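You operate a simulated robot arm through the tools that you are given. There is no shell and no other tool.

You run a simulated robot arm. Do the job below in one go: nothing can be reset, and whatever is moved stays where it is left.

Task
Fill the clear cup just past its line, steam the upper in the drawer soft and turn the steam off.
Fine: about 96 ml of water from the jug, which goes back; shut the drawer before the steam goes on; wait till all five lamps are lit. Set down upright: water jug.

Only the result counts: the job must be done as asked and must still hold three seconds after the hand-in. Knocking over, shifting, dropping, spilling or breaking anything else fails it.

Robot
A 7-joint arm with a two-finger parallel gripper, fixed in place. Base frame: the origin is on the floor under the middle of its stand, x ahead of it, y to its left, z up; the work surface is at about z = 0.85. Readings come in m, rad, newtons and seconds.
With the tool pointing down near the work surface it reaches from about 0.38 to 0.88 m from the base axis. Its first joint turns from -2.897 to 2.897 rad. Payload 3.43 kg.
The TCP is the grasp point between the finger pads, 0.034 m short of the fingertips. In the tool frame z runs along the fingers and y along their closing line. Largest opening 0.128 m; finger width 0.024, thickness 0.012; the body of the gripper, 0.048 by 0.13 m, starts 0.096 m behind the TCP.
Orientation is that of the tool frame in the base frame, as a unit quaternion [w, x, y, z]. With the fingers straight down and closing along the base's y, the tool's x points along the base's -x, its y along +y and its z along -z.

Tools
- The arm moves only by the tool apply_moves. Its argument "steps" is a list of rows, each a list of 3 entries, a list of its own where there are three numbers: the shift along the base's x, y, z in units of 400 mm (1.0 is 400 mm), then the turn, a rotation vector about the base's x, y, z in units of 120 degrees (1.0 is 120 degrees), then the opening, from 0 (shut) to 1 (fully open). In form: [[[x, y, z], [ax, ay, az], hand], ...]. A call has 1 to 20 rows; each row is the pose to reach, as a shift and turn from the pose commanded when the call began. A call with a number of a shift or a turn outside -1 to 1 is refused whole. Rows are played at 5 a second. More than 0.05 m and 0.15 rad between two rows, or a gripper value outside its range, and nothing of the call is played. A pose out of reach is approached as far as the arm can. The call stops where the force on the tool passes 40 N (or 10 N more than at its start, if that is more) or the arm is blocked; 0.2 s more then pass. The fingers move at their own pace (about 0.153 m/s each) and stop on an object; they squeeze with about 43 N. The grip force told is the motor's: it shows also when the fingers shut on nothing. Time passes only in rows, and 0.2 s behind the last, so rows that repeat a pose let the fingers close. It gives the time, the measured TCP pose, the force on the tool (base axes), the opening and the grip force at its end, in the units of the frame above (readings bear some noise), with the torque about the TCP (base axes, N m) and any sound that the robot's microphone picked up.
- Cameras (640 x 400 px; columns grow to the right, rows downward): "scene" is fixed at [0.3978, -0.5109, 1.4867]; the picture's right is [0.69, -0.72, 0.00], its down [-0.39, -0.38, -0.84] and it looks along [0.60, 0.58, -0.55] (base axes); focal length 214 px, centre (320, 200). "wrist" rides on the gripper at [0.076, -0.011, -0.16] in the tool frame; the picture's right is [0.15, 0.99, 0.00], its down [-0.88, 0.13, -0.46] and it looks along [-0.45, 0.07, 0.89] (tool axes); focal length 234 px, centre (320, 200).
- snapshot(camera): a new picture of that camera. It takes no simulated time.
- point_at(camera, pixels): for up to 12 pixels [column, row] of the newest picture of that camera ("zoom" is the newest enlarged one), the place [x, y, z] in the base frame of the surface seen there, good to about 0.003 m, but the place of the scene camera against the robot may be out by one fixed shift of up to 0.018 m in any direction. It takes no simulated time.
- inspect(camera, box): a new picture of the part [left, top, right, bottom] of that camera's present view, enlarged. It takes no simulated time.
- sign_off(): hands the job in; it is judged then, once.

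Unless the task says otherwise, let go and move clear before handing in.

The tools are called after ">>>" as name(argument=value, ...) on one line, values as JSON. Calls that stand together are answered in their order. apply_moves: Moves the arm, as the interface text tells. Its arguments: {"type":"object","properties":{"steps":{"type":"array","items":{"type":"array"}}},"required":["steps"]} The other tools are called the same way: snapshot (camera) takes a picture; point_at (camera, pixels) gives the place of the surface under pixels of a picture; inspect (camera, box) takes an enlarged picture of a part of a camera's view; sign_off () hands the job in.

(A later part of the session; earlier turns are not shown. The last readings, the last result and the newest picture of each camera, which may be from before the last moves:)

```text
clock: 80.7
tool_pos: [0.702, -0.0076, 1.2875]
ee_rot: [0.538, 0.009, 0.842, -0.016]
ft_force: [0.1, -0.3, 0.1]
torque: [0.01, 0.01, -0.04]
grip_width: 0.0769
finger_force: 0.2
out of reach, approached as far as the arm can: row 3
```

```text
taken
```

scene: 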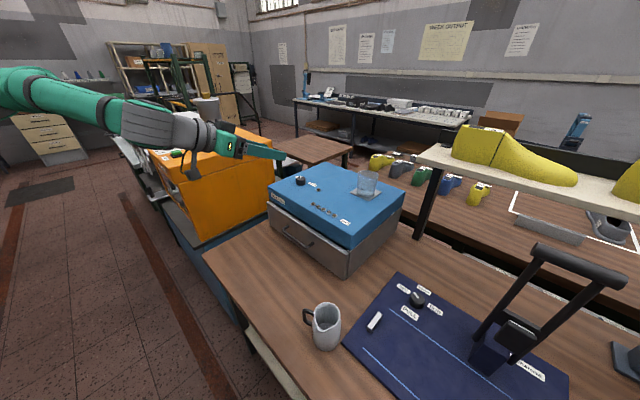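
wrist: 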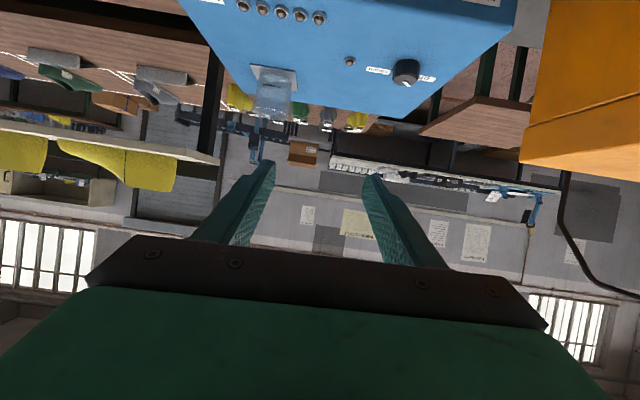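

Knob and labels are visible (405,70). Orientation is a few degrees off from the joint limit; pitching the tool back to straight down should free it, so I'll do that while moving toward the knob, staying high.

>>> apply_moves(steps=[[[0.03, 0.02, 0], [0, 0.04, 0], 0.6], [[0.07, 0.04, 0], [0, 0.09, 0], 0.6], [[0.11, 0.065, 0], [0, 0.14, 0], 0.6], [[0.15, 0.09, 0], [0, 0.195, 0], 0.6], [[0.19, 0.115, 0], [0, 0.25, 0], 0.6], [[0.23, 0.14, 0], [0, 0.305, 0], 0.6], [[0.27, 0.165, 0], [0, 0.36, 0], 0.6], [[0.31, 0.19, 0], [0, 0.415, 0], 0.6], [[0.35, 0.215, 0], [0, 0.465, 0], 0.6], [[0.37, 0.225, 0], [0, 0.5, 0], 0.6], [[0.37, 0.225, 0], [0, 0.5, 0], 0.6], [[0.37, 0.225, 0], [0, 0.5, 0], 0.6]])

>>> snapshot(camera="wrist")

>>> snapshot(camera="scene")

```text
clock: 83.3
tool_pos: [0.8434, 0.0802, 1.2813]
ee_rot: [0.046, -0.001, 0.999, -0.019]
ft_force: [0.1, 0.1, -0.2]
torque: [0.01, 0.0, 0.01]
grip_width: 0.0769
finger_force: 0.1
out of reach, approached as far as the arm can: row 10, 11, 12
```

```text
taken
```

wrist: 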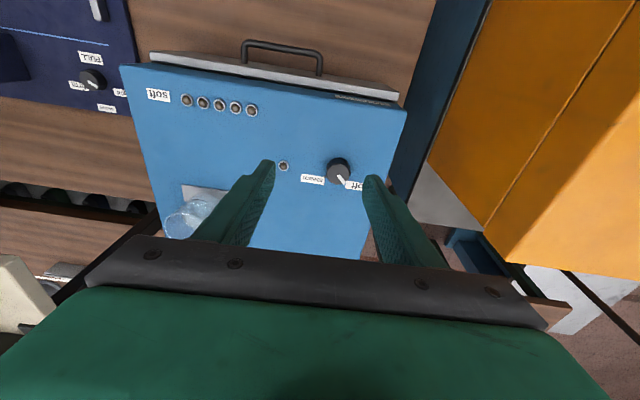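

```text
taken
```

scene: 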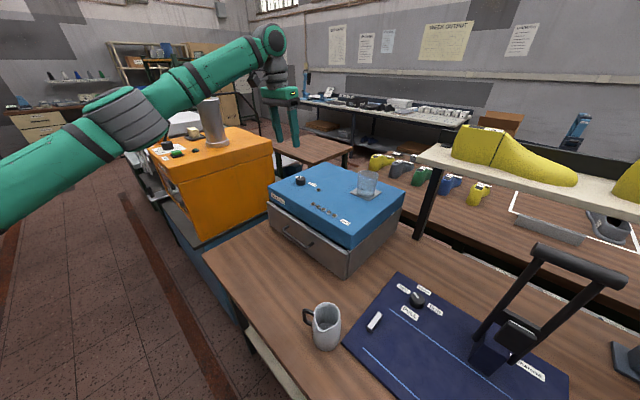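

The hand is now almost vertical but stretched (z=1.28 is too high for full reach here). From above I can see "steam" (312,180) and "off" (354,185) flanking the knob; I'll zoom in for the angles.

>>> inspect(camera="wrist", box=[290, 145, 380, 205])

>>> point_at(camera="zoom", pixels=[[350, 190], [372, 235], [378, 245], [283, 160], [418, 160], [350, 110], [345, 225], [240, 225], [262, 215], [170, 260], [430, 260], [130, 150]])

```text
6.67 times, centred on (335, 175) of wrist
```

zoom: 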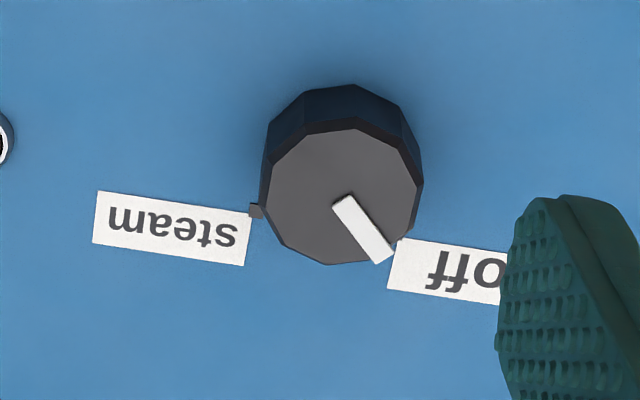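

```text
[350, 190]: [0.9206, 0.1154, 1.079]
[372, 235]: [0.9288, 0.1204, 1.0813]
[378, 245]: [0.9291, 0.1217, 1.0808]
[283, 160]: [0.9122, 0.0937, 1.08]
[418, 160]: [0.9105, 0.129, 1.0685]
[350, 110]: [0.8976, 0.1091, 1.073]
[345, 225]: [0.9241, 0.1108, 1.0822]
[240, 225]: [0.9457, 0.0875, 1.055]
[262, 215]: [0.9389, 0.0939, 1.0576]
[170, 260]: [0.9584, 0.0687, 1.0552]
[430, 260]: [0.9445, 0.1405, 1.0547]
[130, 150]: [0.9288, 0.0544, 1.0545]
```

Geometry is clear: pointer at about +45° (off), steam tick at about -45°, knob centre ≈(0.919,0.1105), radius 0.020, lid z≈1.0555. I'll lower and lean the tool 25° outward so it has reach, then check the pose.

>>> apply_moves(steps=[[[0, 0, -0.04], [0, -0.04, 0], 0.5], [[0, 0, -0.09], [0, -0.085, 0], 0.5], [[0, 0, -0.14], [0, -0.13, 0], 0.5], [[0, 0, -0.19], [0, -0.17, 0], 0.5], [[0, 0, -0.23], [0, -0.2083, 0], 0.5], [[0, 0, -0.25], [0, -0.2083, 0], 0.5], [[0, 0, -0.25], [0, -0.2083, 0], 0.5], [[0, 0, -0.25], [0, -0.2083, 0], 0.5]])

>>> snapshot(camera="scene")

>>> snapshot(camera="wrist")

```text
clock: 85.1
tool_pos: [0.8419, 0.0798, 1.182]
ee_rot: [0.259, 0.005, 0.966, -0.02]
ft_force: [-1.0, 1.1, -0.4]
torque: [-0.03, -0.01, 0.02]
grip_width: 0.0641
finger_force: 0.0
```

```text
taken
```

scene: 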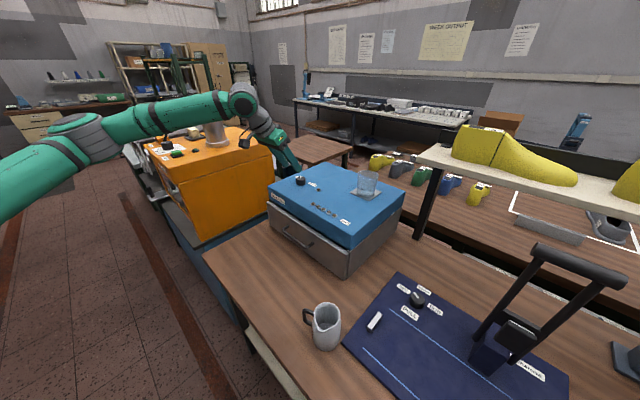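

```text
taken
```

wrist: 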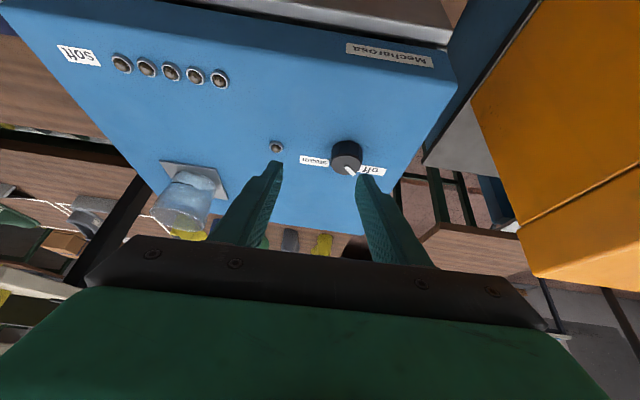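

The commanded reference follows the achieved pose; the tool now leans 30° and hovers near the knob. I'll remove a small 4° roll error and move above the knob at z≈1.16.

>>> apply_moves(steps=[[[0.05, 0.025, -0.02], [0.006, 0, -0.01], 0.5], [[0.1, 0.05, -0.04], [0.012, -0.001, -0.02], 0.5], [[0.158, 0.077, -0.055], [0.0171, -0.0014, -0.0296], 0.5], [[0.158, 0.077, -0.055], [0.0171, -0.0014, -0.0296], 0.5], [[0.158, 0.077, -0.055], [0.0171, -0.0014, -0.0296], 0.5]])

>>> snapshot(camera="wrist")

```text
clock: 86.3
tool_pos: [0.9066, 0.1097, 1.1623]
ee_rot: [0.26, 0.04, 0.965, -0.011]
ft_force: [0.2, -0.4, -1.6]
torque: [0.02, -0.01, 0.0]
grip_width: 0.064
finger_force: 0.0
```

```text
taken
```

wrist: 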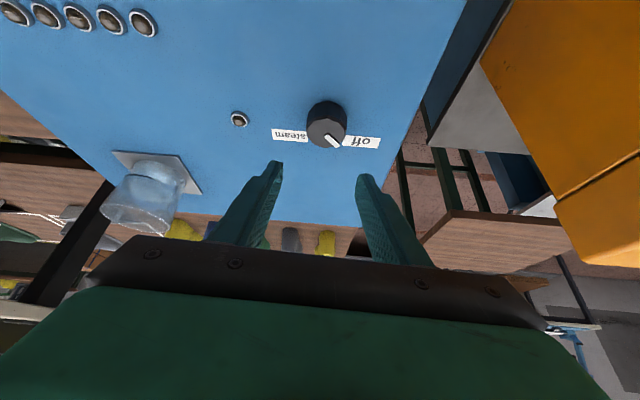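

Orientation is now clean (lean 30°, bearing -4.8°), reached without trouble. I'll dry-run the yaw to +52° above the knob to test the joint range.

>>> apply_moves(steps=[[[0.001, -0.003, 0], [0, 0, 0.05], 0.5], [[0.003, -0.006, 0], [0, 0, 0.105], 0.5], [[0.004, -0.01, 0], [0, 0, 0.16], 0.5], [[0.006, -0.013, 0], [0, 0, 0.215], 0.5], [[0.007, -0.016, 0], [0, 0, 0.27], 0.5], [[0.009, -0.02, 0], [0, 0, 0.325], 0.5], [[0.01, -0.024, 0], [0, 0, 0.38], 0.5], [[0.012, -0.027, 0], [0, 0, 0.43], 0.5], [[0.0125, -0.029, 0], [0, 0, 0.473], 0.5], [[0.0125, -0.029, 0], [0, 0, 0.473], 0.5], [[0.0125, -0.029, 0], [0, 0, 0.473], 0.5]])

>>> snapshot(camera="scene")

>>> snapshot(camera="wrist")

```text
clock: 88.7
tool_pos: [0.9098, 0.1003, 1.16]
ee_rot: [0.234, -0.425, 0.867, 0.114]
ft_force: [0.1, -0.1, 0.3]
torque: [0.0, -0.01, -0.03]
grip_width: 0.0641
finger_force: 0.0
```

```text
taken
```

scene: 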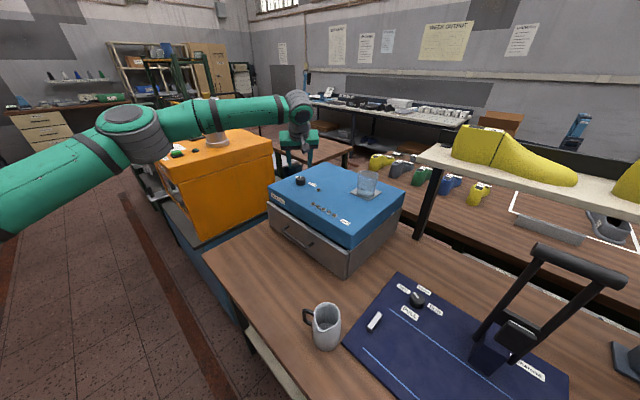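

```text
taken
```

wrist: 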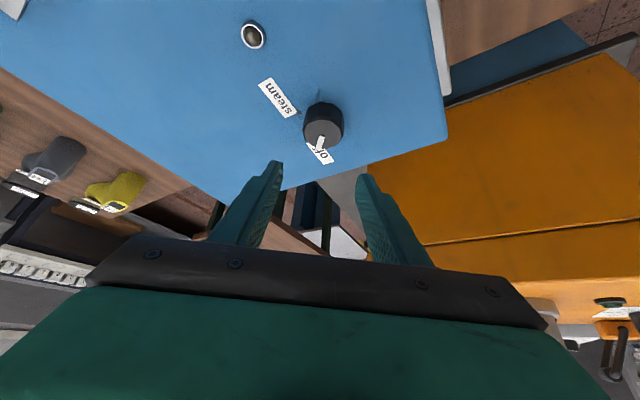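

Yaw +52° was reached and the knob sits centred between the fingers. I'll dry-run the full 90° clockwise twist in the air to be sure the other end is reachable.

>>> apply_moves(steps=[[[-0.0035, 0.0032, 0], [0, 0, -0.0625], 0.5], [[-0.0066, 0.0067, 0], [0, 0, -0.125], 0.5], [[-0.0092, 0.0107, 0], [0, 0, -0.1875], 0.5], [[-0.0112, 0.0149, 0], [0, 0, -0.25], 0.5], [[-0.0127, 0.0194, 0], [0, 0, -0.3125], 0.5], [[-0.0136, 0.024, 0], [0, 0, -0.375], 0.5], [[-0.0138, 0.0287, 0], [0, 0, -0.4375], 0.5], [[-0.0135, 0.0334, 0], [0, 0, -0.5], 0.5], [[-0.0125, 0.038, 0], [0, 0, -0.5625], 0.5], [[-0.011, 0.0425, 0], [0, 0, -0.625], 0.5], [[-0.0089, 0.0467, 0], [0, 0, -0.6875], 0.5], [[-0.0062, 0.0506, 0], [0, 0, -0.75], 0.5], [[-0.0062, 0.0506, 0], [0, 0, -0.75], 0.5], [[-0.0062, 0.0506, 0], [0, 0, -0.75], 0.5]])

>>> snapshot(camera="scene")

>>> snapshot(camera="wrist")

```text
clock: 91.7
tool_pos: [0.9034, 0.1144, 1.1602]
ee_rot: [0.26, 0.098, 0.96, -0.026]
ft_force: [0.2, 0.6, -0.6]
torque: [0.01, 0.01, -0.03]
grip_width: 0.0638
finger_force: 0.2
out of reach, approached as far as the arm can: row 9, 10, 11, 12, 13, 14
```

```text
taken
```

scene: 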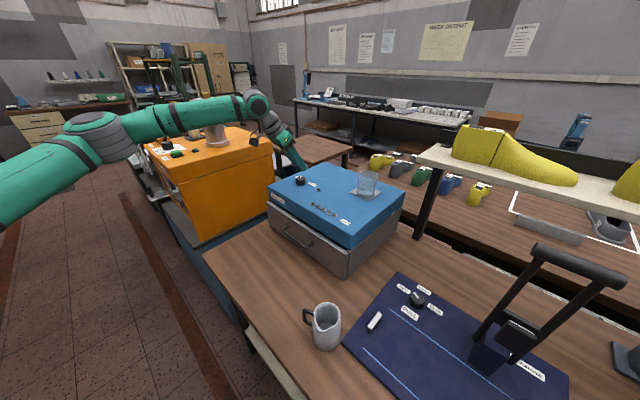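

```text
taken
```

wrist: 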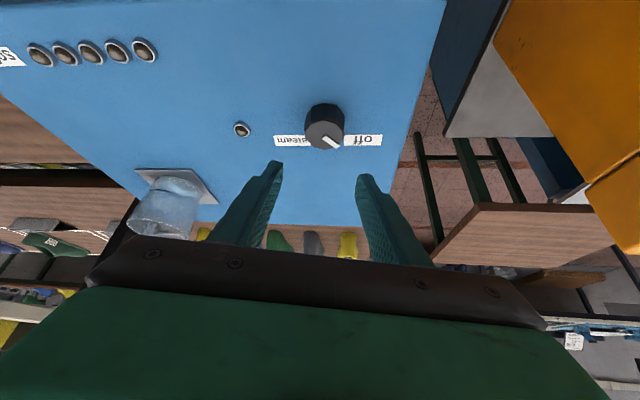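

The clockwise end is blocked at about -12° by a joint limit. The gripper is symmetric, so I'll turn the hand half a turn about its own axis the other way, which gains range; first back to +45°.

>>> apply_moves(steps=[[[0.0015, -0.004, 0.005], [0, 0, 0.055], 0.5], [[0.003, -0.008, 0.01], [0, 0, 0.11], 0.5], [[0.0045, -0.012, 0.02], [0, 0, 0.165], 0.5], [[0.006, -0.016, 0.03], [0, 0, 0.22], 0.5], [[0.0075, -0.02, 0.04], [0, 0, 0.275], 0.5], [[0.009, -0.024, 0.05], [0, 0, 0.33], 0.5], [[0.0105, -0.028, 0.05], [0, 0, 0.385], 0.5], [[0.012, -0.032, 0.05], [0, 0, 0.44], 0.5], [[0.0135, -0.035, 0.05], [0, 0, 0.4717], 0.5], [[0.0135, -0.035, 0.05], [0, 0, 0.4717], 0.5]])

>>> apply_moves(steps=[[[0, 0, 0], [-0.0221, -0.0221, 0.0541], 0.5], [[0, 0, 0], [-0.0442, -0.0442, 0.1083], 0.5], [[0, 0, 0], [-0.0663, -0.0663, 0.1624], 0.5], [[0, 0, 0], [-0.0884, -0.0884, 0.2165], 0.5], [[0, 0, 0], [-0.1105, -0.1105, 0.2706], 0.5], [[0, 0, 0], [-0.1326, -0.1326, 0.3248], 0.5], [[0, 0, 0], [-0.1547, -0.1547, 0.3789], 0.5], [[0, 0, 0], [-0.1768, -0.1768, 0.433], 0.5], [[0, 0, 0], [-0.1989, -0.1989, 0.4871], 0.5], [[0, 0, 0], [-0.221, -0.221, 0.5413], 0.5], [[0, 0, 0], [-0.2431, -0.2431, 0.5954], 0.5], [[0, 0, 0], [-0.2652, -0.2652, 0.6495], 0.5], [[0, 0, 0], [-0.2652, -0.2652, 0.6495], 0.5]])

>>> snapshot(camera="scene")

```text
clock: 93.9
tool_pos: [0.9113, 0.1003, 1.1806]
ee_rot: [0.241, -0.369, 0.892, 0.1]
ft_force: [0.1, 0.6, 0.1]
torque: [0.02, 0.02, -0.01]
grip_width: 0.0642
finger_force: 0.0
```

```text
clock: 96.7
tool_pos: [0.9102, 0.0984, 1.1808]
ee_rot: [-0.24, 0.893, -0.369, 0.097]
ft_force: [0.7, -0.8, 1.2]
torque: [0.0, 0.01, 0.02]
grip_width: 0.0639
finger_force: 0.1
```

```text
taken
```

scene: 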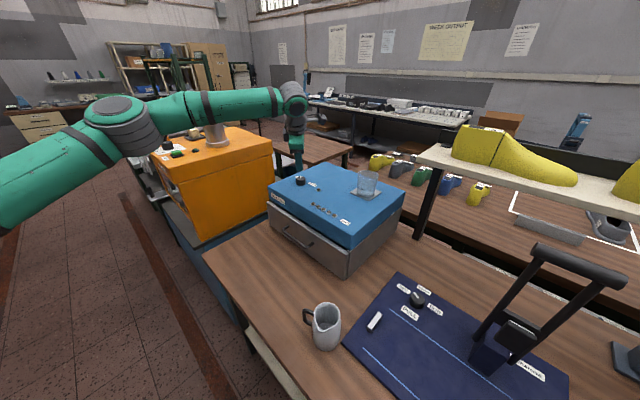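

The first quarter turn worked without limits. Continuing with the second 90° about the tool axis.

>>> apply_moves(steps=[[[0, 0, 0], [-0.0221, -0.0221, 0.0541], 0.5], [[0, 0, 0], [-0.0442, -0.0442, 0.1083], 0.5], [[0, 0, 0], [-0.0663, -0.0663, 0.1624], 0.5], [[0, 0, 0], [-0.0884, -0.0884, 0.2165], 0.5], [[0, 0, 0], [-0.1105, -0.1105, 0.2706], 0.5], [[0, 0, 0], [-0.1326, -0.1326, 0.3248], 0.5], [[0, 0, 0], [-0.1547, -0.1547, 0.3789], 0.5], [[0, 0, 0], [-0.1768, -0.1768, 0.433], 0.5], [[0, 0, 0], [-0.1989, -0.1989, 0.4871], 0.5], [[0, 0, 0], [-0.221, -0.221, 0.5413], 0.5], [[0, 0, 0], [-0.2431, -0.2431, 0.5954], 0.5], [[0, 0, 0], [-0.2652, -0.2652, 0.6495], 0.5], [[0, 0, 0], [-0.2652, -0.2652, 0.6495], 0.5]])

>>> snapshot(camera="scene")

>>> snapshot(camera="wrist")

```text
clock: 99.5
tool_pos: [0.9103, 0.0992, 1.1814]
ee_rot: [-0.099, 0.892, 0.371, 0.238]
ft_force: [0.3, -0.5, -0.4]
torque: [0.0, 0.02, -0.01]
grip_width: 0.064
finger_force: 0.0
```

```text
taken
```

scene: 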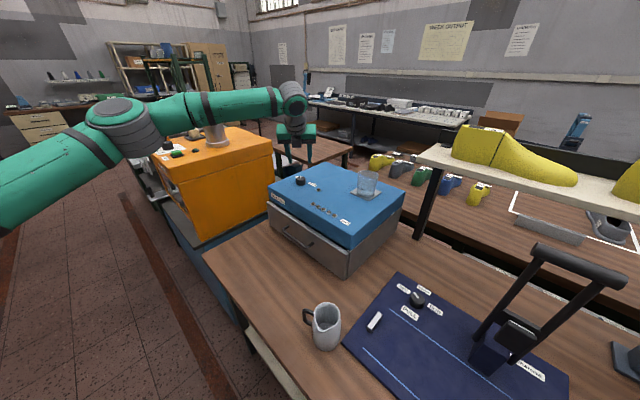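

```text
taken
```

wrist: 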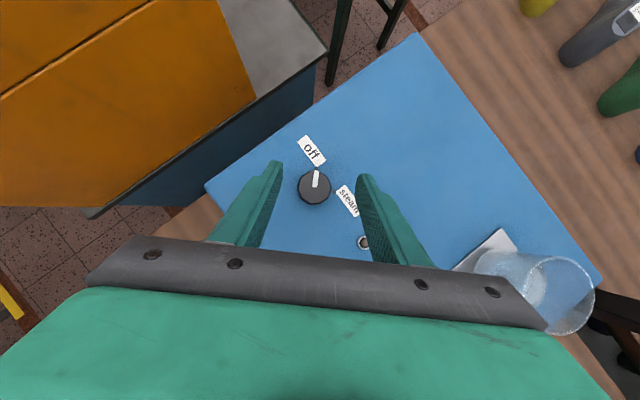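

The half turn worked and the camera now looks straight down at the knob (314,188) with "off" and "steam" labels visible. I'll measure the knob centre precisely from here.

>>> inspect(camera="wrist", box=[270, 125, 390, 255])

>>> point_at(camera="zoom", pixels=[[307, 192], [302, 190], [312, 215], [330, 195], [285, 195], [307, 170], [307, 225], [355, 190], [257, 190], [370, 215], [405, 240], [310, 85]])

>>> point_at(camera="wrist", pixels=[[314, 188], [314, 195], [308, 192], [320, 192], [314, 200], [305, 186], [324, 186], [316, 172], [298, 190], [330, 190], [335, 190], [361, 243]])

```text
3.08 times, centred on (330, 190) of wrist
```

zoom: 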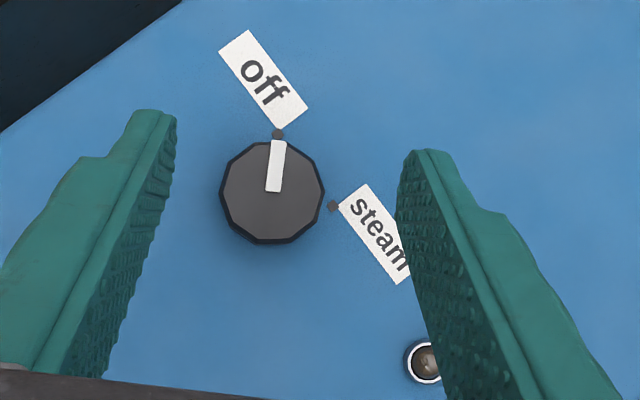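

```text
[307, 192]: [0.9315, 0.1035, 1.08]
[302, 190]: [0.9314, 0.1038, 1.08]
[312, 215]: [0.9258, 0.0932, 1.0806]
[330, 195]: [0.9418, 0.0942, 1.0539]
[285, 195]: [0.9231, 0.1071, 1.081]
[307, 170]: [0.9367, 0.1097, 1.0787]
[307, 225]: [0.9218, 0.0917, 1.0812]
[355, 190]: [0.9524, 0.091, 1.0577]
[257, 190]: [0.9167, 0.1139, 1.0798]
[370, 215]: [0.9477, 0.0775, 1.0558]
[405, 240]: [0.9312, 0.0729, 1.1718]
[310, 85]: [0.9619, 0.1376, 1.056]
```

```text
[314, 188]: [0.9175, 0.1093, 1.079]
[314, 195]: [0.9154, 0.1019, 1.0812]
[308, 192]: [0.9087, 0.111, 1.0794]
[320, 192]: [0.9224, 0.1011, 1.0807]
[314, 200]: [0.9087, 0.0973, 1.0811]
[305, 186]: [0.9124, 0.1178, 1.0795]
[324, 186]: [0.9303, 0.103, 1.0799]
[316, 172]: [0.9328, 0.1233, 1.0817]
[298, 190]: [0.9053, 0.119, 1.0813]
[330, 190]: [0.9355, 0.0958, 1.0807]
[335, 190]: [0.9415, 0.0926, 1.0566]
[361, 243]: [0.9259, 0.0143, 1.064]
```

Knob centre refines to (0.9197,0.1098); the hand's closing line is square to the pointer and to flats. I'll descend around the knob with the fingers 64 mm apart.

>>> apply_moves(steps=[[[0.0018, -0.002, -0.05], [0, 0, 0], 0.5], [[0.0018, -0.002, -0.1], [0, 0, 0], 0.5], [[0.0018, -0.002, -0.15], [0, 0, 0], 0.5], [[0.0018, -0.002, -0.19], [0, 0, 0], 0.5], [[0.0018, -0.002, -0.213], [0, 0, 0], 0.5], [[0.0018, -0.002, -0.213], [0, 0, 0], 0.5]])

>>> snapshot(camera="wrist")

>>> inspect(camera="scene", box=[270, 140, 350, 200])

```text
clock: 100.9
tool_pos: [0.9098, 0.0966, 1.0957]
ee_rot: [-0.099, 0.893, 0.369, 0.237]
ft_force: [1.3, 0.1, 0.3]
torque: [-0.02, -0.04, -0.02]
grip_width: 0.064
finger_force: 0.1
```

```text
taken
```

wrist: 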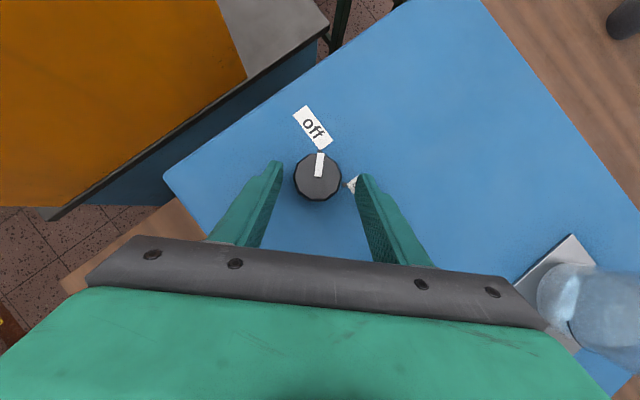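

```text
6.67 times, centred on (310, 170) of scene
```

zoom: 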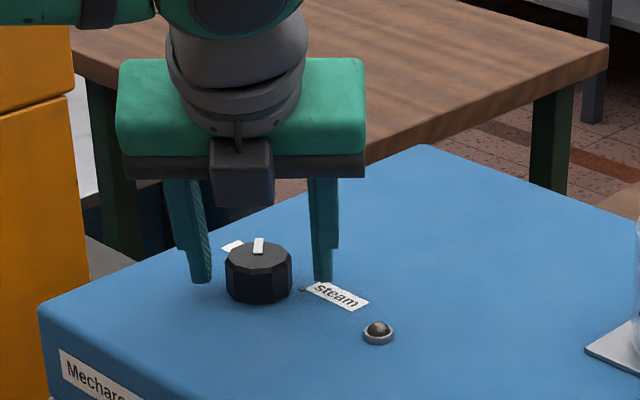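

The fingers flank the knob on both sides (scene zoom 200,280 and 322,280). Closing gently onto it.

>>> apply_moves(steps=[[[0, 0, 0], [0, 0, 0], 0.4], [[0, 0, 0], [0, 0, 0], 0.34], [[0, 0, 0], [0, 0, 0], 0.3], [[0, 0, 0], [0, 0, 0], 0.2], [[0, 0, 0], [0, 0, 0], 0], [[0, 0, 0], [0, 0, 0], 0]])

>>> snapshot(camera="wrist")

>>> inspect(camera="scene", box=[270, 140, 350, 200])

```text
clock: 102.3
tool_pos: [0.91, 0.1017, 1.0962]
ee_rot: [-0.099, 0.892, 0.371, 0.237]
ft_force: [-19.0, 17.7, -2.7]
torque: [0.11, 0.29, 0.4]
grip_width: 0.0407
finger_force: 45.4
```

```text
taken
```

wrist: 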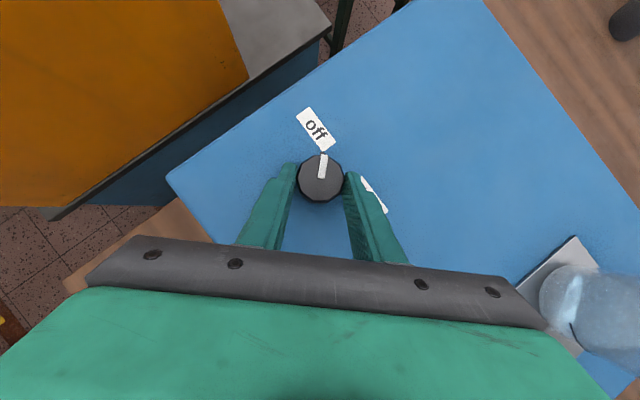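

```text
6.67 times, centred on (310, 170) of scene
```

zoom: 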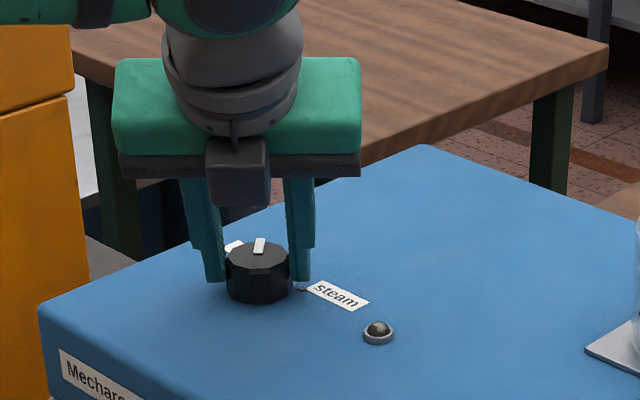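

Gripped at 40.7 mm, but a 26 N sideways force shows the hand is a little off-centre toward (+x,-y). I'll shift 2 mm the other way to relieve it.

>>> apply_moves(steps=[[[-0.0018, 0.0018, 0], [0, 0, 0], 0], [[-0.0036, 0.0036, 0], [0, 0, 0], 0], [[-0.0036, 0.0036, 0], [0, 0, 0], 0]])

```text
clock: 103.1
tool_pos: [0.9088, 0.1001, 1.0956]
ee_rot: [-0.098, 0.893, 0.369, 0.237]
ft_force: [-6.6, 14.8, -0.4]
torque: [0.65, 0.23, 0.27]
grip_width: 0.0407
finger_force: 44.9
```

Relieved to about 15 N. I'll shift another 2.5 mm in the same direction.

>>> apply_moves(steps=[[[-0.0022, 0.0022, 0], [0, 0, 0], 0], [[-0.0044, 0.0044, 0], [0, 0, 0], 0], [[-0.0044, 0.0044, 0], [0, 0, 0], 0]])

```text
clock: 103.9
tool_pos: [0.9096, 0.1, 1.0959]
ee_rot: [-0.097, 0.893, 0.369, 0.238]
ft_force: [10.3, 2.7, -1.1]
torque: [0.24, -0.57, -0.03]
grip_width: 0.0402
finger_force: 45.5
```

Residual load is only ~10 N, so I'll start the twist: first half (45° clockwise) with the hand following an arc about the knob axis, then check.

>>> apply_moves(steps=[[[-0.0031, 0.0035, 0], [0, 0, -0.0625], 0], [[-0.0056, 0.0074, 0], [0, 0, -0.125], 0], [[-0.0077, 0.0115, 0], [0, 0, -0.1875], 0], [[-0.0092, 0.0159, 0], [0, 0, -0.25], 0], [[-0.0101, 0.0205, 0], [0, 0, -0.3125], 0], [[-0.0104, 0.0251, 0], [0, 0, -0.375], 0]])

>>> snapshot(camera="wrist")

>>> inspect(camera="scene", box=[270, 140, 370, 220])

```text
clock: 105.3
tool_pos: [0.903, 0.1104, 1.0958]
ee_rot: [0.001, 0.966, -0.001, 0.258]
ft_force: [15.7, -10.0, 10.6]
torque: [-0.81, -0.37, -0.15]
grip_width: 0.0397
finger_force: 44.8
```

```text
taken
```

wrist: 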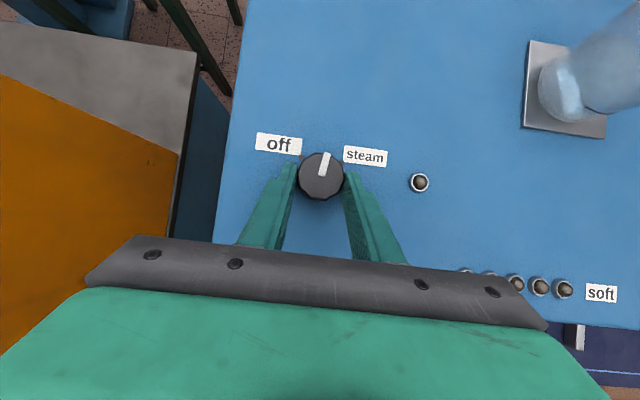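

```text
5.00 times, centred on (320, 180) of scene
```

zoom: 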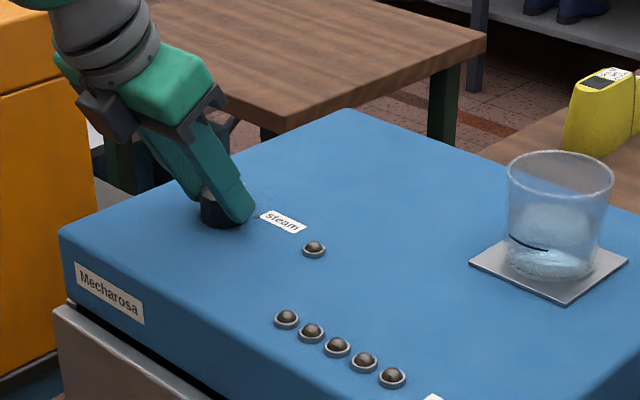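

The knob turns with the hand (pointer now midway between labels, 325,163). Force is 21 N, so I'll nudge +2 mm x, -1.6 mm y first, then do the second 45°.

>>> apply_moves(steps=[[[0.005, -0.004, 0.003], [0, 0, 0], 0], [[0.0053, 0.0006, 0.003], [0, 0, -0.0625], 0], [[0.0062, 0.0052, 0.003], [0, 0, -0.125], 0], [[0.0077, 0.0096, 0.003], [0, 0, -0.1875], 0], [[0.0098, 0.0138, 0.003], [0, 0, -0.25], 0]])

>>> snapshot(camera="wrist")

>>> inspect(camera="scene", box=[270, 140, 370, 220])

```text
clock: 106.5
tool_pos: [0.9058, 0.1187, 1.0964]
ee_rot: [0.066, 0.934, -0.251, 0.247]
ft_force: [-20.4, 3.6, 3.5]
torque: [0.1, 1.49, -0.13]
grip_width: 0.0395
finger_force: 45.0
```

```text
taken
```

wrist: 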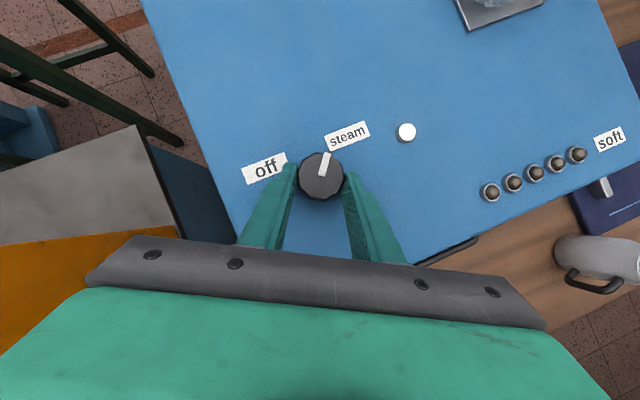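

```text
5.00 times, centred on (320, 180) of scene
```

zoom: 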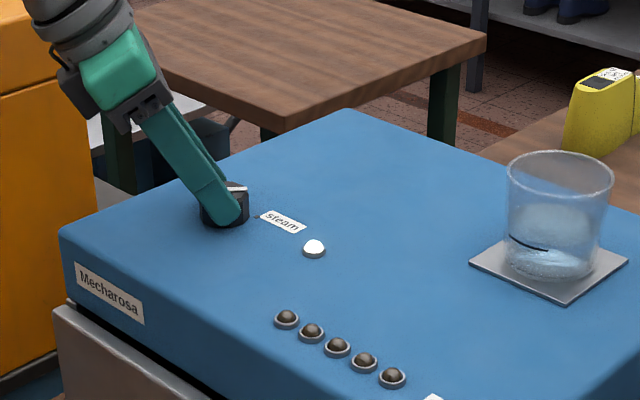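

The steam lamp at (406,132) is lit and the pointer is almost on the steam tick. I'll relieve the sideways force and wait, watching the five lamps (490–578,155–190).

>>> apply_moves(steps=[[[-0.003, 0, 0], [0, 0, 0], 0], [[-0.005, 0.001, 0], [0, 0, -0.02], 0], [[-0.005, 0.001, 0], [0, 0, -0.02], 0], [[-0.005, 0.001, 0], [0, 0, -0.02], 0]])

>>> snapshot(camera="wrist")

```text
clock: 107.5
tool_pos: [0.907, 0.1191, 1.0956]
ee_rot: [0.071, 0.928, -0.27, 0.247]
ft_force: [11.7, 10.2, -10.0]
torque: [0.43, -0.59, 0.16]
grip_width: 0.0399
finger_force: 44.6
```

```text
taken
```

wrist: 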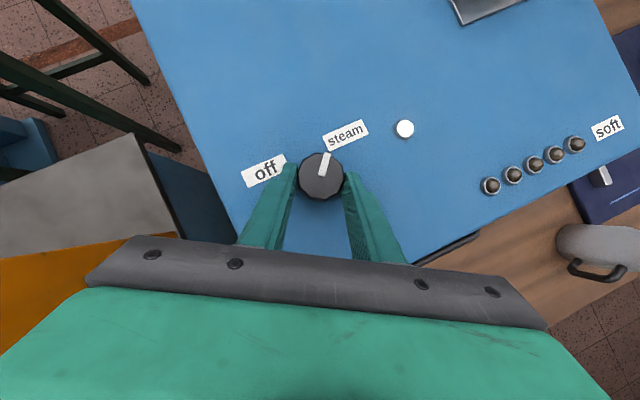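

Steam is on and stable; no soft-lamps yet. I'll wait about 2 s holding still.

>>> apply_moves(steps=[[[0, 0, 0], [0, 0, 0], 0], [[0, 0, 0], [0, 0, 0], 0], [[0, 0, 0], [0, 0, 0], 0], [[0, 0, 0], [0, 0, 0], 0], [[0, 0, 0], [0, 0, 0], 0], [[0, 0, 0], [0, 0, 0], 0], [[0, 0, 0], [0, 0, 0], 0], [[0, 0, 0], [0, 0, 0], 0], [[0, 0, 0], [0, 0, 0], 0], [[0, 0, 0], [0, 0, 0], 0]])

>>> snapshot(camera="wrist")

>>> inspect(camera="scene", box=[280, 160, 400, 240])

```text
clock: 109.7
tool_pos: [0.9068, 0.1192, 1.0958]
ee_rot: [0.071, 0.928, -0.27, 0.246]
ft_force: [23.4, 20.9, -3.9]
torque: [0.88, 0.58, 0.48]
grip_width: 0.0397
finger_force: 45.4
```

```text
taken
```

wrist: 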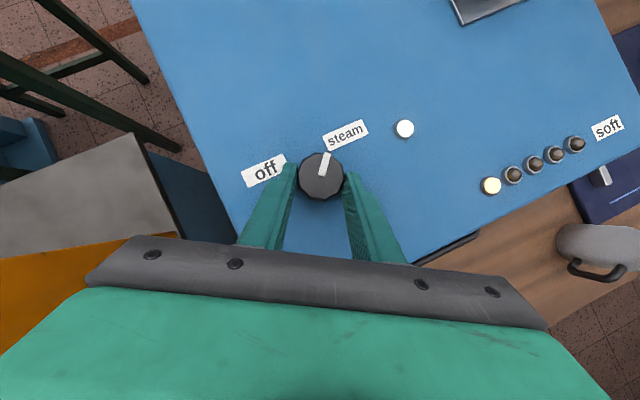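

```text
5.00 times, centred on (340, 200) of scene
```

zoom: 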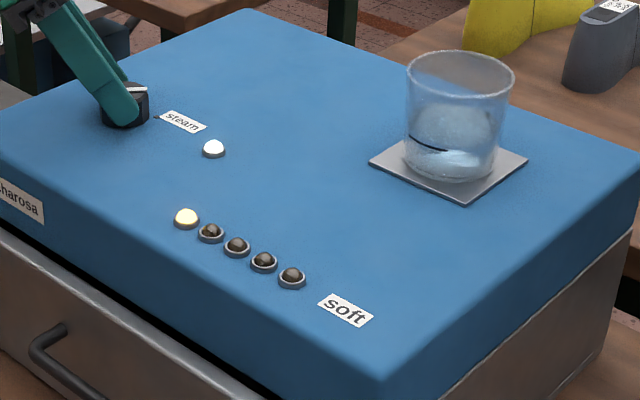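

First soft-lamp lit (about 3 s in). Side force has drifted to ~31 N, so I'll ease the hand +1.6 mm in x and y while waiting.

>>> apply_moves(steps=[[[0.002, 0.002, 0], [0, 0, 0], 0], [[0.004, 0.004, 0], [0, 0, 0], 0], [[0.004, 0.004, 0], [0, 0, 0], 0], [[0.004, 0.004, 0], [0, 0, 0], 0], [[0.004, 0.004, 0], [0, 0, 0], 0], [[0.004, 0.004, 0], [0, 0, 0], 0], [[0.004, 0.004, 0], [0, 0, 0], 0], [[0.004, 0.004, 0], [0, 0, 0], 0]])

>>> snapshot(camera="wrist")

```text
clock: 111.5
tool_pos: [0.9072, 0.1186, 1.0948]
ee_rot: [0.072, 0.928, -0.27, 0.246]
ft_force: [3.6, 10.4, -3.2]
torque: [0.53, 0.94, 0.12]
grip_width: 0.0398
finger_force: 45.2
```

```text
taken
```

wrist: 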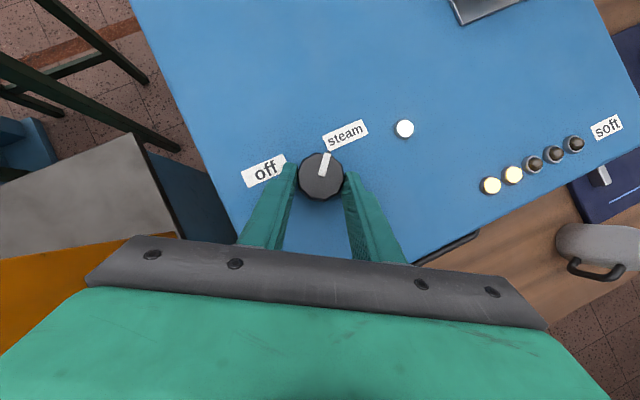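

Two lamps lit at t=111.5 and the force has eased. Waiting about 1.8 s more.

>>> apply_moves(steps=[[[0, 0.001, 0], [0, 0, 0], 0], [[0, 0.001, 0], [0, 0, 0], 0], [[0, 0.001, 0], [0, 0, 0], 0], [[0, 0.001, 0], [0, 0, 0], 0], [[0, 0.001, 0], [0, 0, 0], 0], [[0, 0.001, 0], [0, 0, 0], 0], [[0, 0.001, 0], [0, 0, 0], 0], [[0, 0.001, 0], [0, 0, 0], 0]])

>>> snapshot(camera="wrist")

```text
clock: 113.3
tool_pos: [0.907, 0.1192, 1.0957]
ee_rot: [0.072, 0.928, -0.27, 0.246]
ft_force: [-11.7, 1.1, -6.3]
torque: [0.86, 1.41, -0.11]
grip_width: 0.04
finger_force: 44.7
```

```text
taken
```

wrist: 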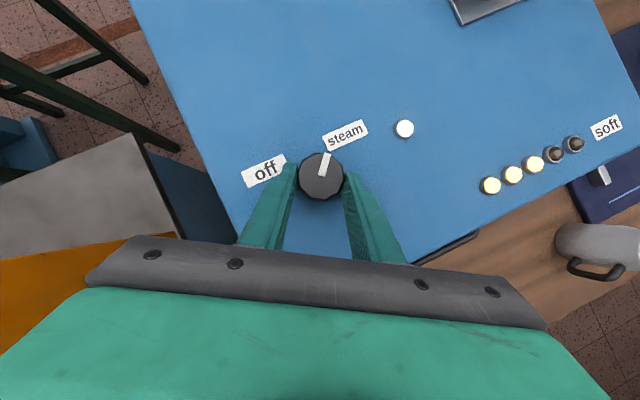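

Three lamps lit at t=113.3. I'll counter the slow force drift slightly and wait 1.6 s.

>>> apply_moves(steps=[[[-0.002, 0, 0], [0, 0, 0], 0], [[-0.002, 0, 0], [0, 0, 0], 0], [[-0.002, 0, 0], [0, 0, 0], 0], [[-0.002, 0, 0], [0, 0, 0], 0], [[-0.002, 0, 0], [0, 0, 0], 0], [[-0.002, 0, 0], [0, 0, 0], 0], [[-0.002, 0, 0], [0, 0, 0], 0]])

>>> snapshot(camera="wrist")

```text
clock: 114.9
tool_pos: [0.9054, 0.119, 1.096]
ee_rot: [0.072, 0.928, -0.27, 0.247]
ft_force: [7.1, -5.4, -13.8]
torque: [-0.35, -0.53, -0.02]
grip_width: 0.04
finger_force: 45.2
```

```text
taken
```

wrist: 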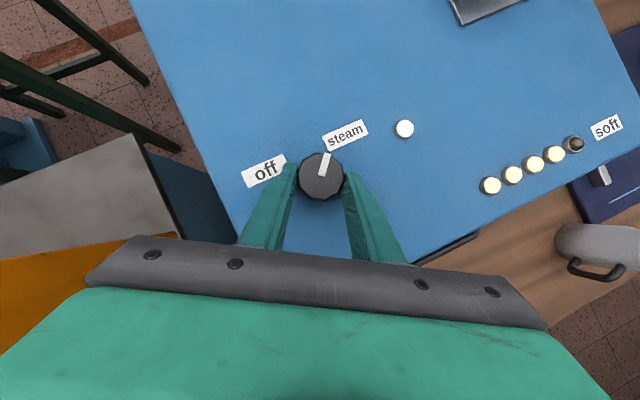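

Four lamps lit at t=114.9. I'll wait in short steps now for the fifth.

>>> apply_moves(steps=[[[0, 0, 0], [0, 0, 0], 0], [[0, 0, 0], [0, 0, 0], 0], [[0, 0, 0], [0, 0, 0], 0], [[0, 0, 0], [0, 0, 0], 0]])

>>> snapshot(camera="wrist")

```text
clock: 115.9
tool_pos: [0.9079, 0.1178, 1.0967]
ee_rot: [0.072, 0.928, -0.271, 0.246]
ft_force: [10.1, -8.0, -11.9]
torque: [-0.34, -0.3, -0.03]
grip_width: 0.0396
finger_force: 44.7
```

```text
taken
```

wrist: 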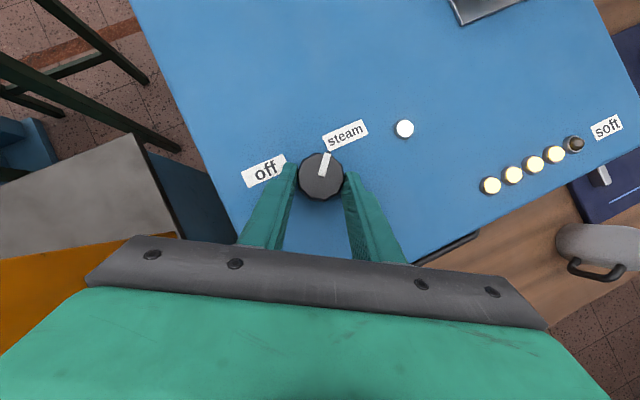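

Still four lamps at t=115.9. Waiting another 0.8 s.

>>> apply_moves(steps=[[[0, 0, 0], [0, 0, 0], 0], [[0, 0, 0], [0, 0, 0], 0], [[0, 0, 0], [0, 0, 0], 0]])

>>> snapshot(camera="wrist")

```text
clock: 116.7
tool_pos: [0.9065, 0.1205, 1.0963]
ee_rot: [0.072, 0.928, -0.27, 0.247]
ft_force: [11.7, -8.8, -11.1]
torque: [-0.23, -0.15, -0.04]
grip_width: 0.0399
finger_force: 45.1
```

```text
taken
```

wrist: 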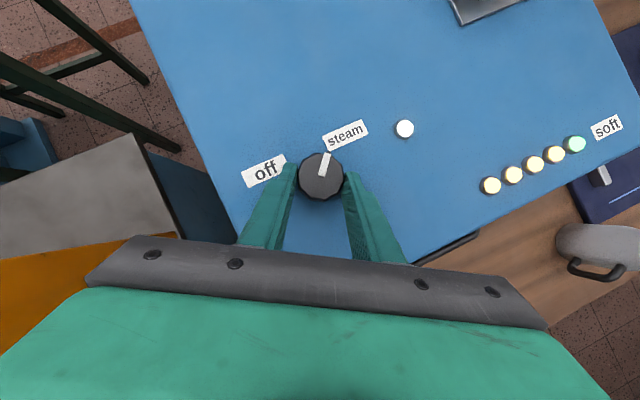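

The fifth (green) lamp lit by t=116.7. I'll turn the knob back counter-clockwise now, following the arc about its axis.

>>> apply_moves(steps=[[[0.0023, -0.0093, 0], [0, 0, 0.0625], 0], [[0.0008, -0.0135, 0], [0, 0, 0.125], 0], [[-0.0005, -0.018, 0], [0, 0, 0.1875], 0], [[-0.001, -0.0228, 0], [0, 0, 0.25], 0], [[-0.0008, -0.0273, 0], [0, 0, 0.3125], 0], [[-0.0003, -0.032, 0], [0, 0, 0.375], 0], [[0.0013, -0.0365, 0], [0, 0, 0.4375], 0], [[0.003, -0.0408, 0], [0, 0, 0.5], 0], [[0.0055, -0.0445, 0], [0, 0, 0.5625], 0], [[0.0083, -0.0483, 0], [0, 0, 0.625], 0], [[0.0118, -0.0515, 0], [0, 0, 0.6875], 0]])

>>> snapshot(camera="wrist")

>>> inspect(camera="scene", box=[270, 150, 390, 230])

```text
clock: 119.1
tool_pos: [0.91, 0.0979, 1.0962]
ee_rot: [-0.109, 0.876, 0.41, 0.231]
ft_force: [-27.0, 1.5, -15.7]
torque: [-0.67, 1.15, 0.33]
grip_width: 0.0397
finger_force: 45.2
```

```text
taken
```

wrist: 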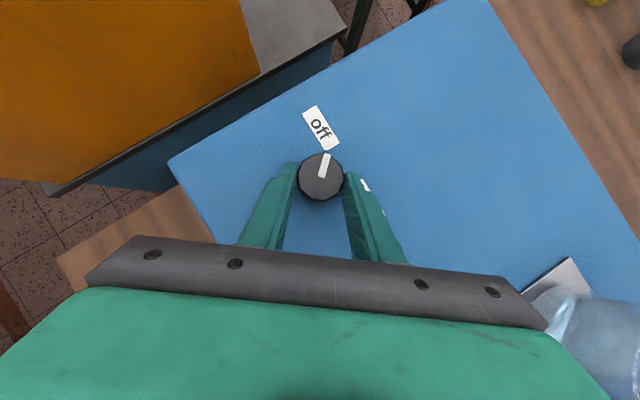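

```text
5.00 times, centred on (330, 190) of scene
```

zoom: 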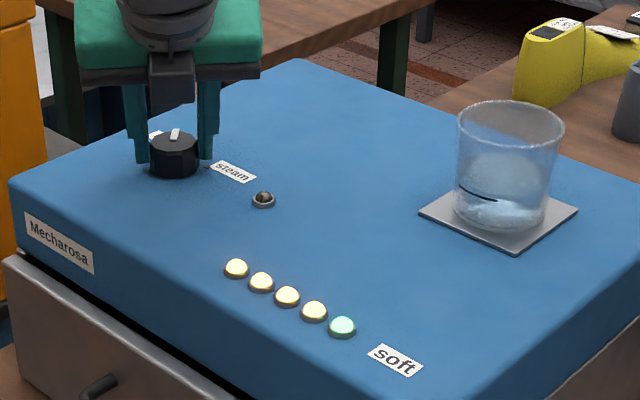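

Steam lamp is off and all five soft lamps stay lit. I'll zoom in on the pointer against the off tick before letting go.

>>> inspect(camera="wrist", box=[270, 95, 380, 215])

>>> inspect(camera="scene", box=[352, 168, 388, 202])

```text
3.33 times, centred on (325, 155) of wrist
```

zoom: 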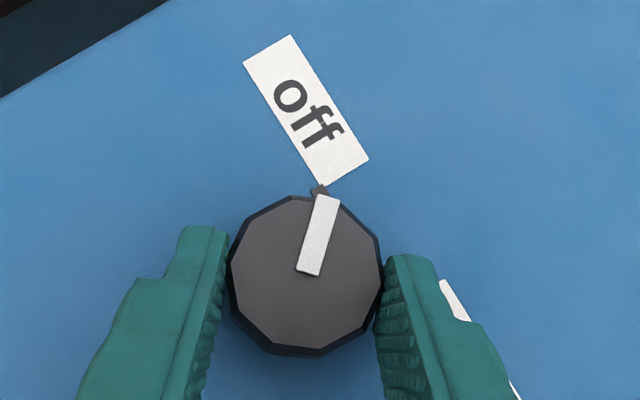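

```text
11.76 times, centred on (370, 185) of scene
```

zoom: 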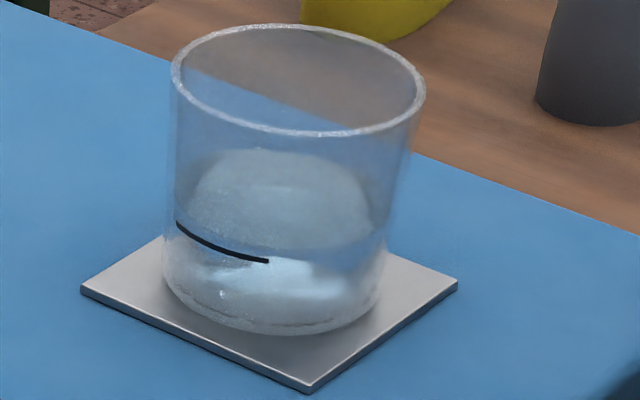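

The pointer is about 5° short of the off tick. I'll relieve the x-force and turn the last few degrees.

>>> apply_moves(steps=[[[-0.004, 0, 0], [0, 0, 0.025], 0], [[-0.006, -0.001, 0], [0, 0, 0.05], 0], [[-0.006, -0.001, 0], [0, 0, 0.05], 0]])

>>> inspect(camera="wrist", box=[270, 95, 380, 215])

```text
clock: 119.9
tool_pos: [0.9113, 0.099, 1.0965]
ee_rot: [-0.121, 0.853, 0.453, 0.228]
ft_force: [17.3, 3.1, -20.8]
torque: [0.6, -0.29, -1.16]
grip_width: 0.04
finger_force: 44.9
```

```text
3.33 times, centred on (325, 155) of wrist
```

zoom: 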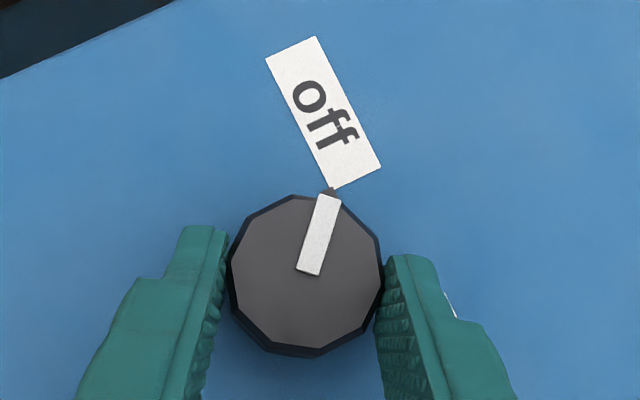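

The pointer lines up with the off tick now. I'll open the fingers and lift straight off the knob.

>>> apply_moves(steps=[[[0.004, 0, 0], [0, 0, 0], 0.3], [[0.004, 0, 0], [0, 0, 0], 0.36], [[0.004, 0, 0], [0, 0, 0], 0.44], [[0.004, 0, 0], [0, 0, 0], 0.5], [[0.004, 0, 0], [0, 0, 0], 0.5]])

>>> inspect(camera="wrist", box=[250, 95, 390, 215])

>>> inspect(camera="scene", box=[270, 150, 390, 230])

```text
clock: 121.1
tool_pos: [0.9107, 0.098, 1.0967]
ee_rot: [-0.121, 0.853, 0.454, 0.226]
ft_force: [0.0, -0.6, 0.6]
torque: [-0.02, -0.01, 0.02]
grip_width: 0.0642
finger_force: 0.0
```

```text
3.33 times, centred on (320, 155) of wrist
```

zoom: 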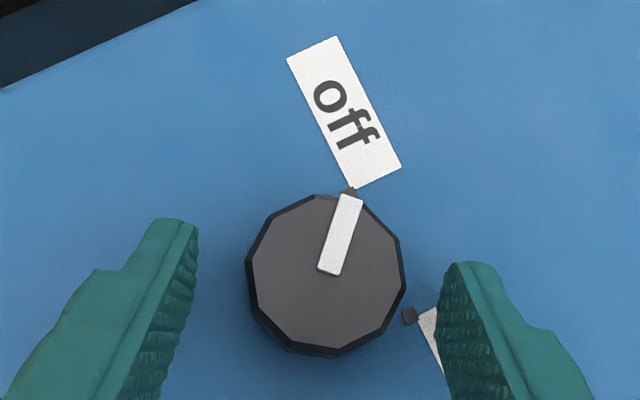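

```text
5.00 times, centred on (330, 190) of scene
```

zoom: 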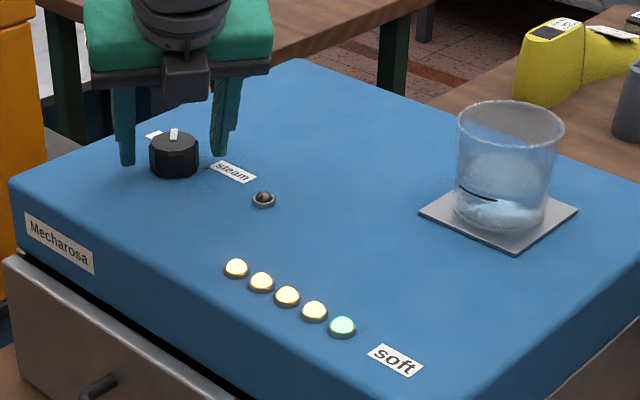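

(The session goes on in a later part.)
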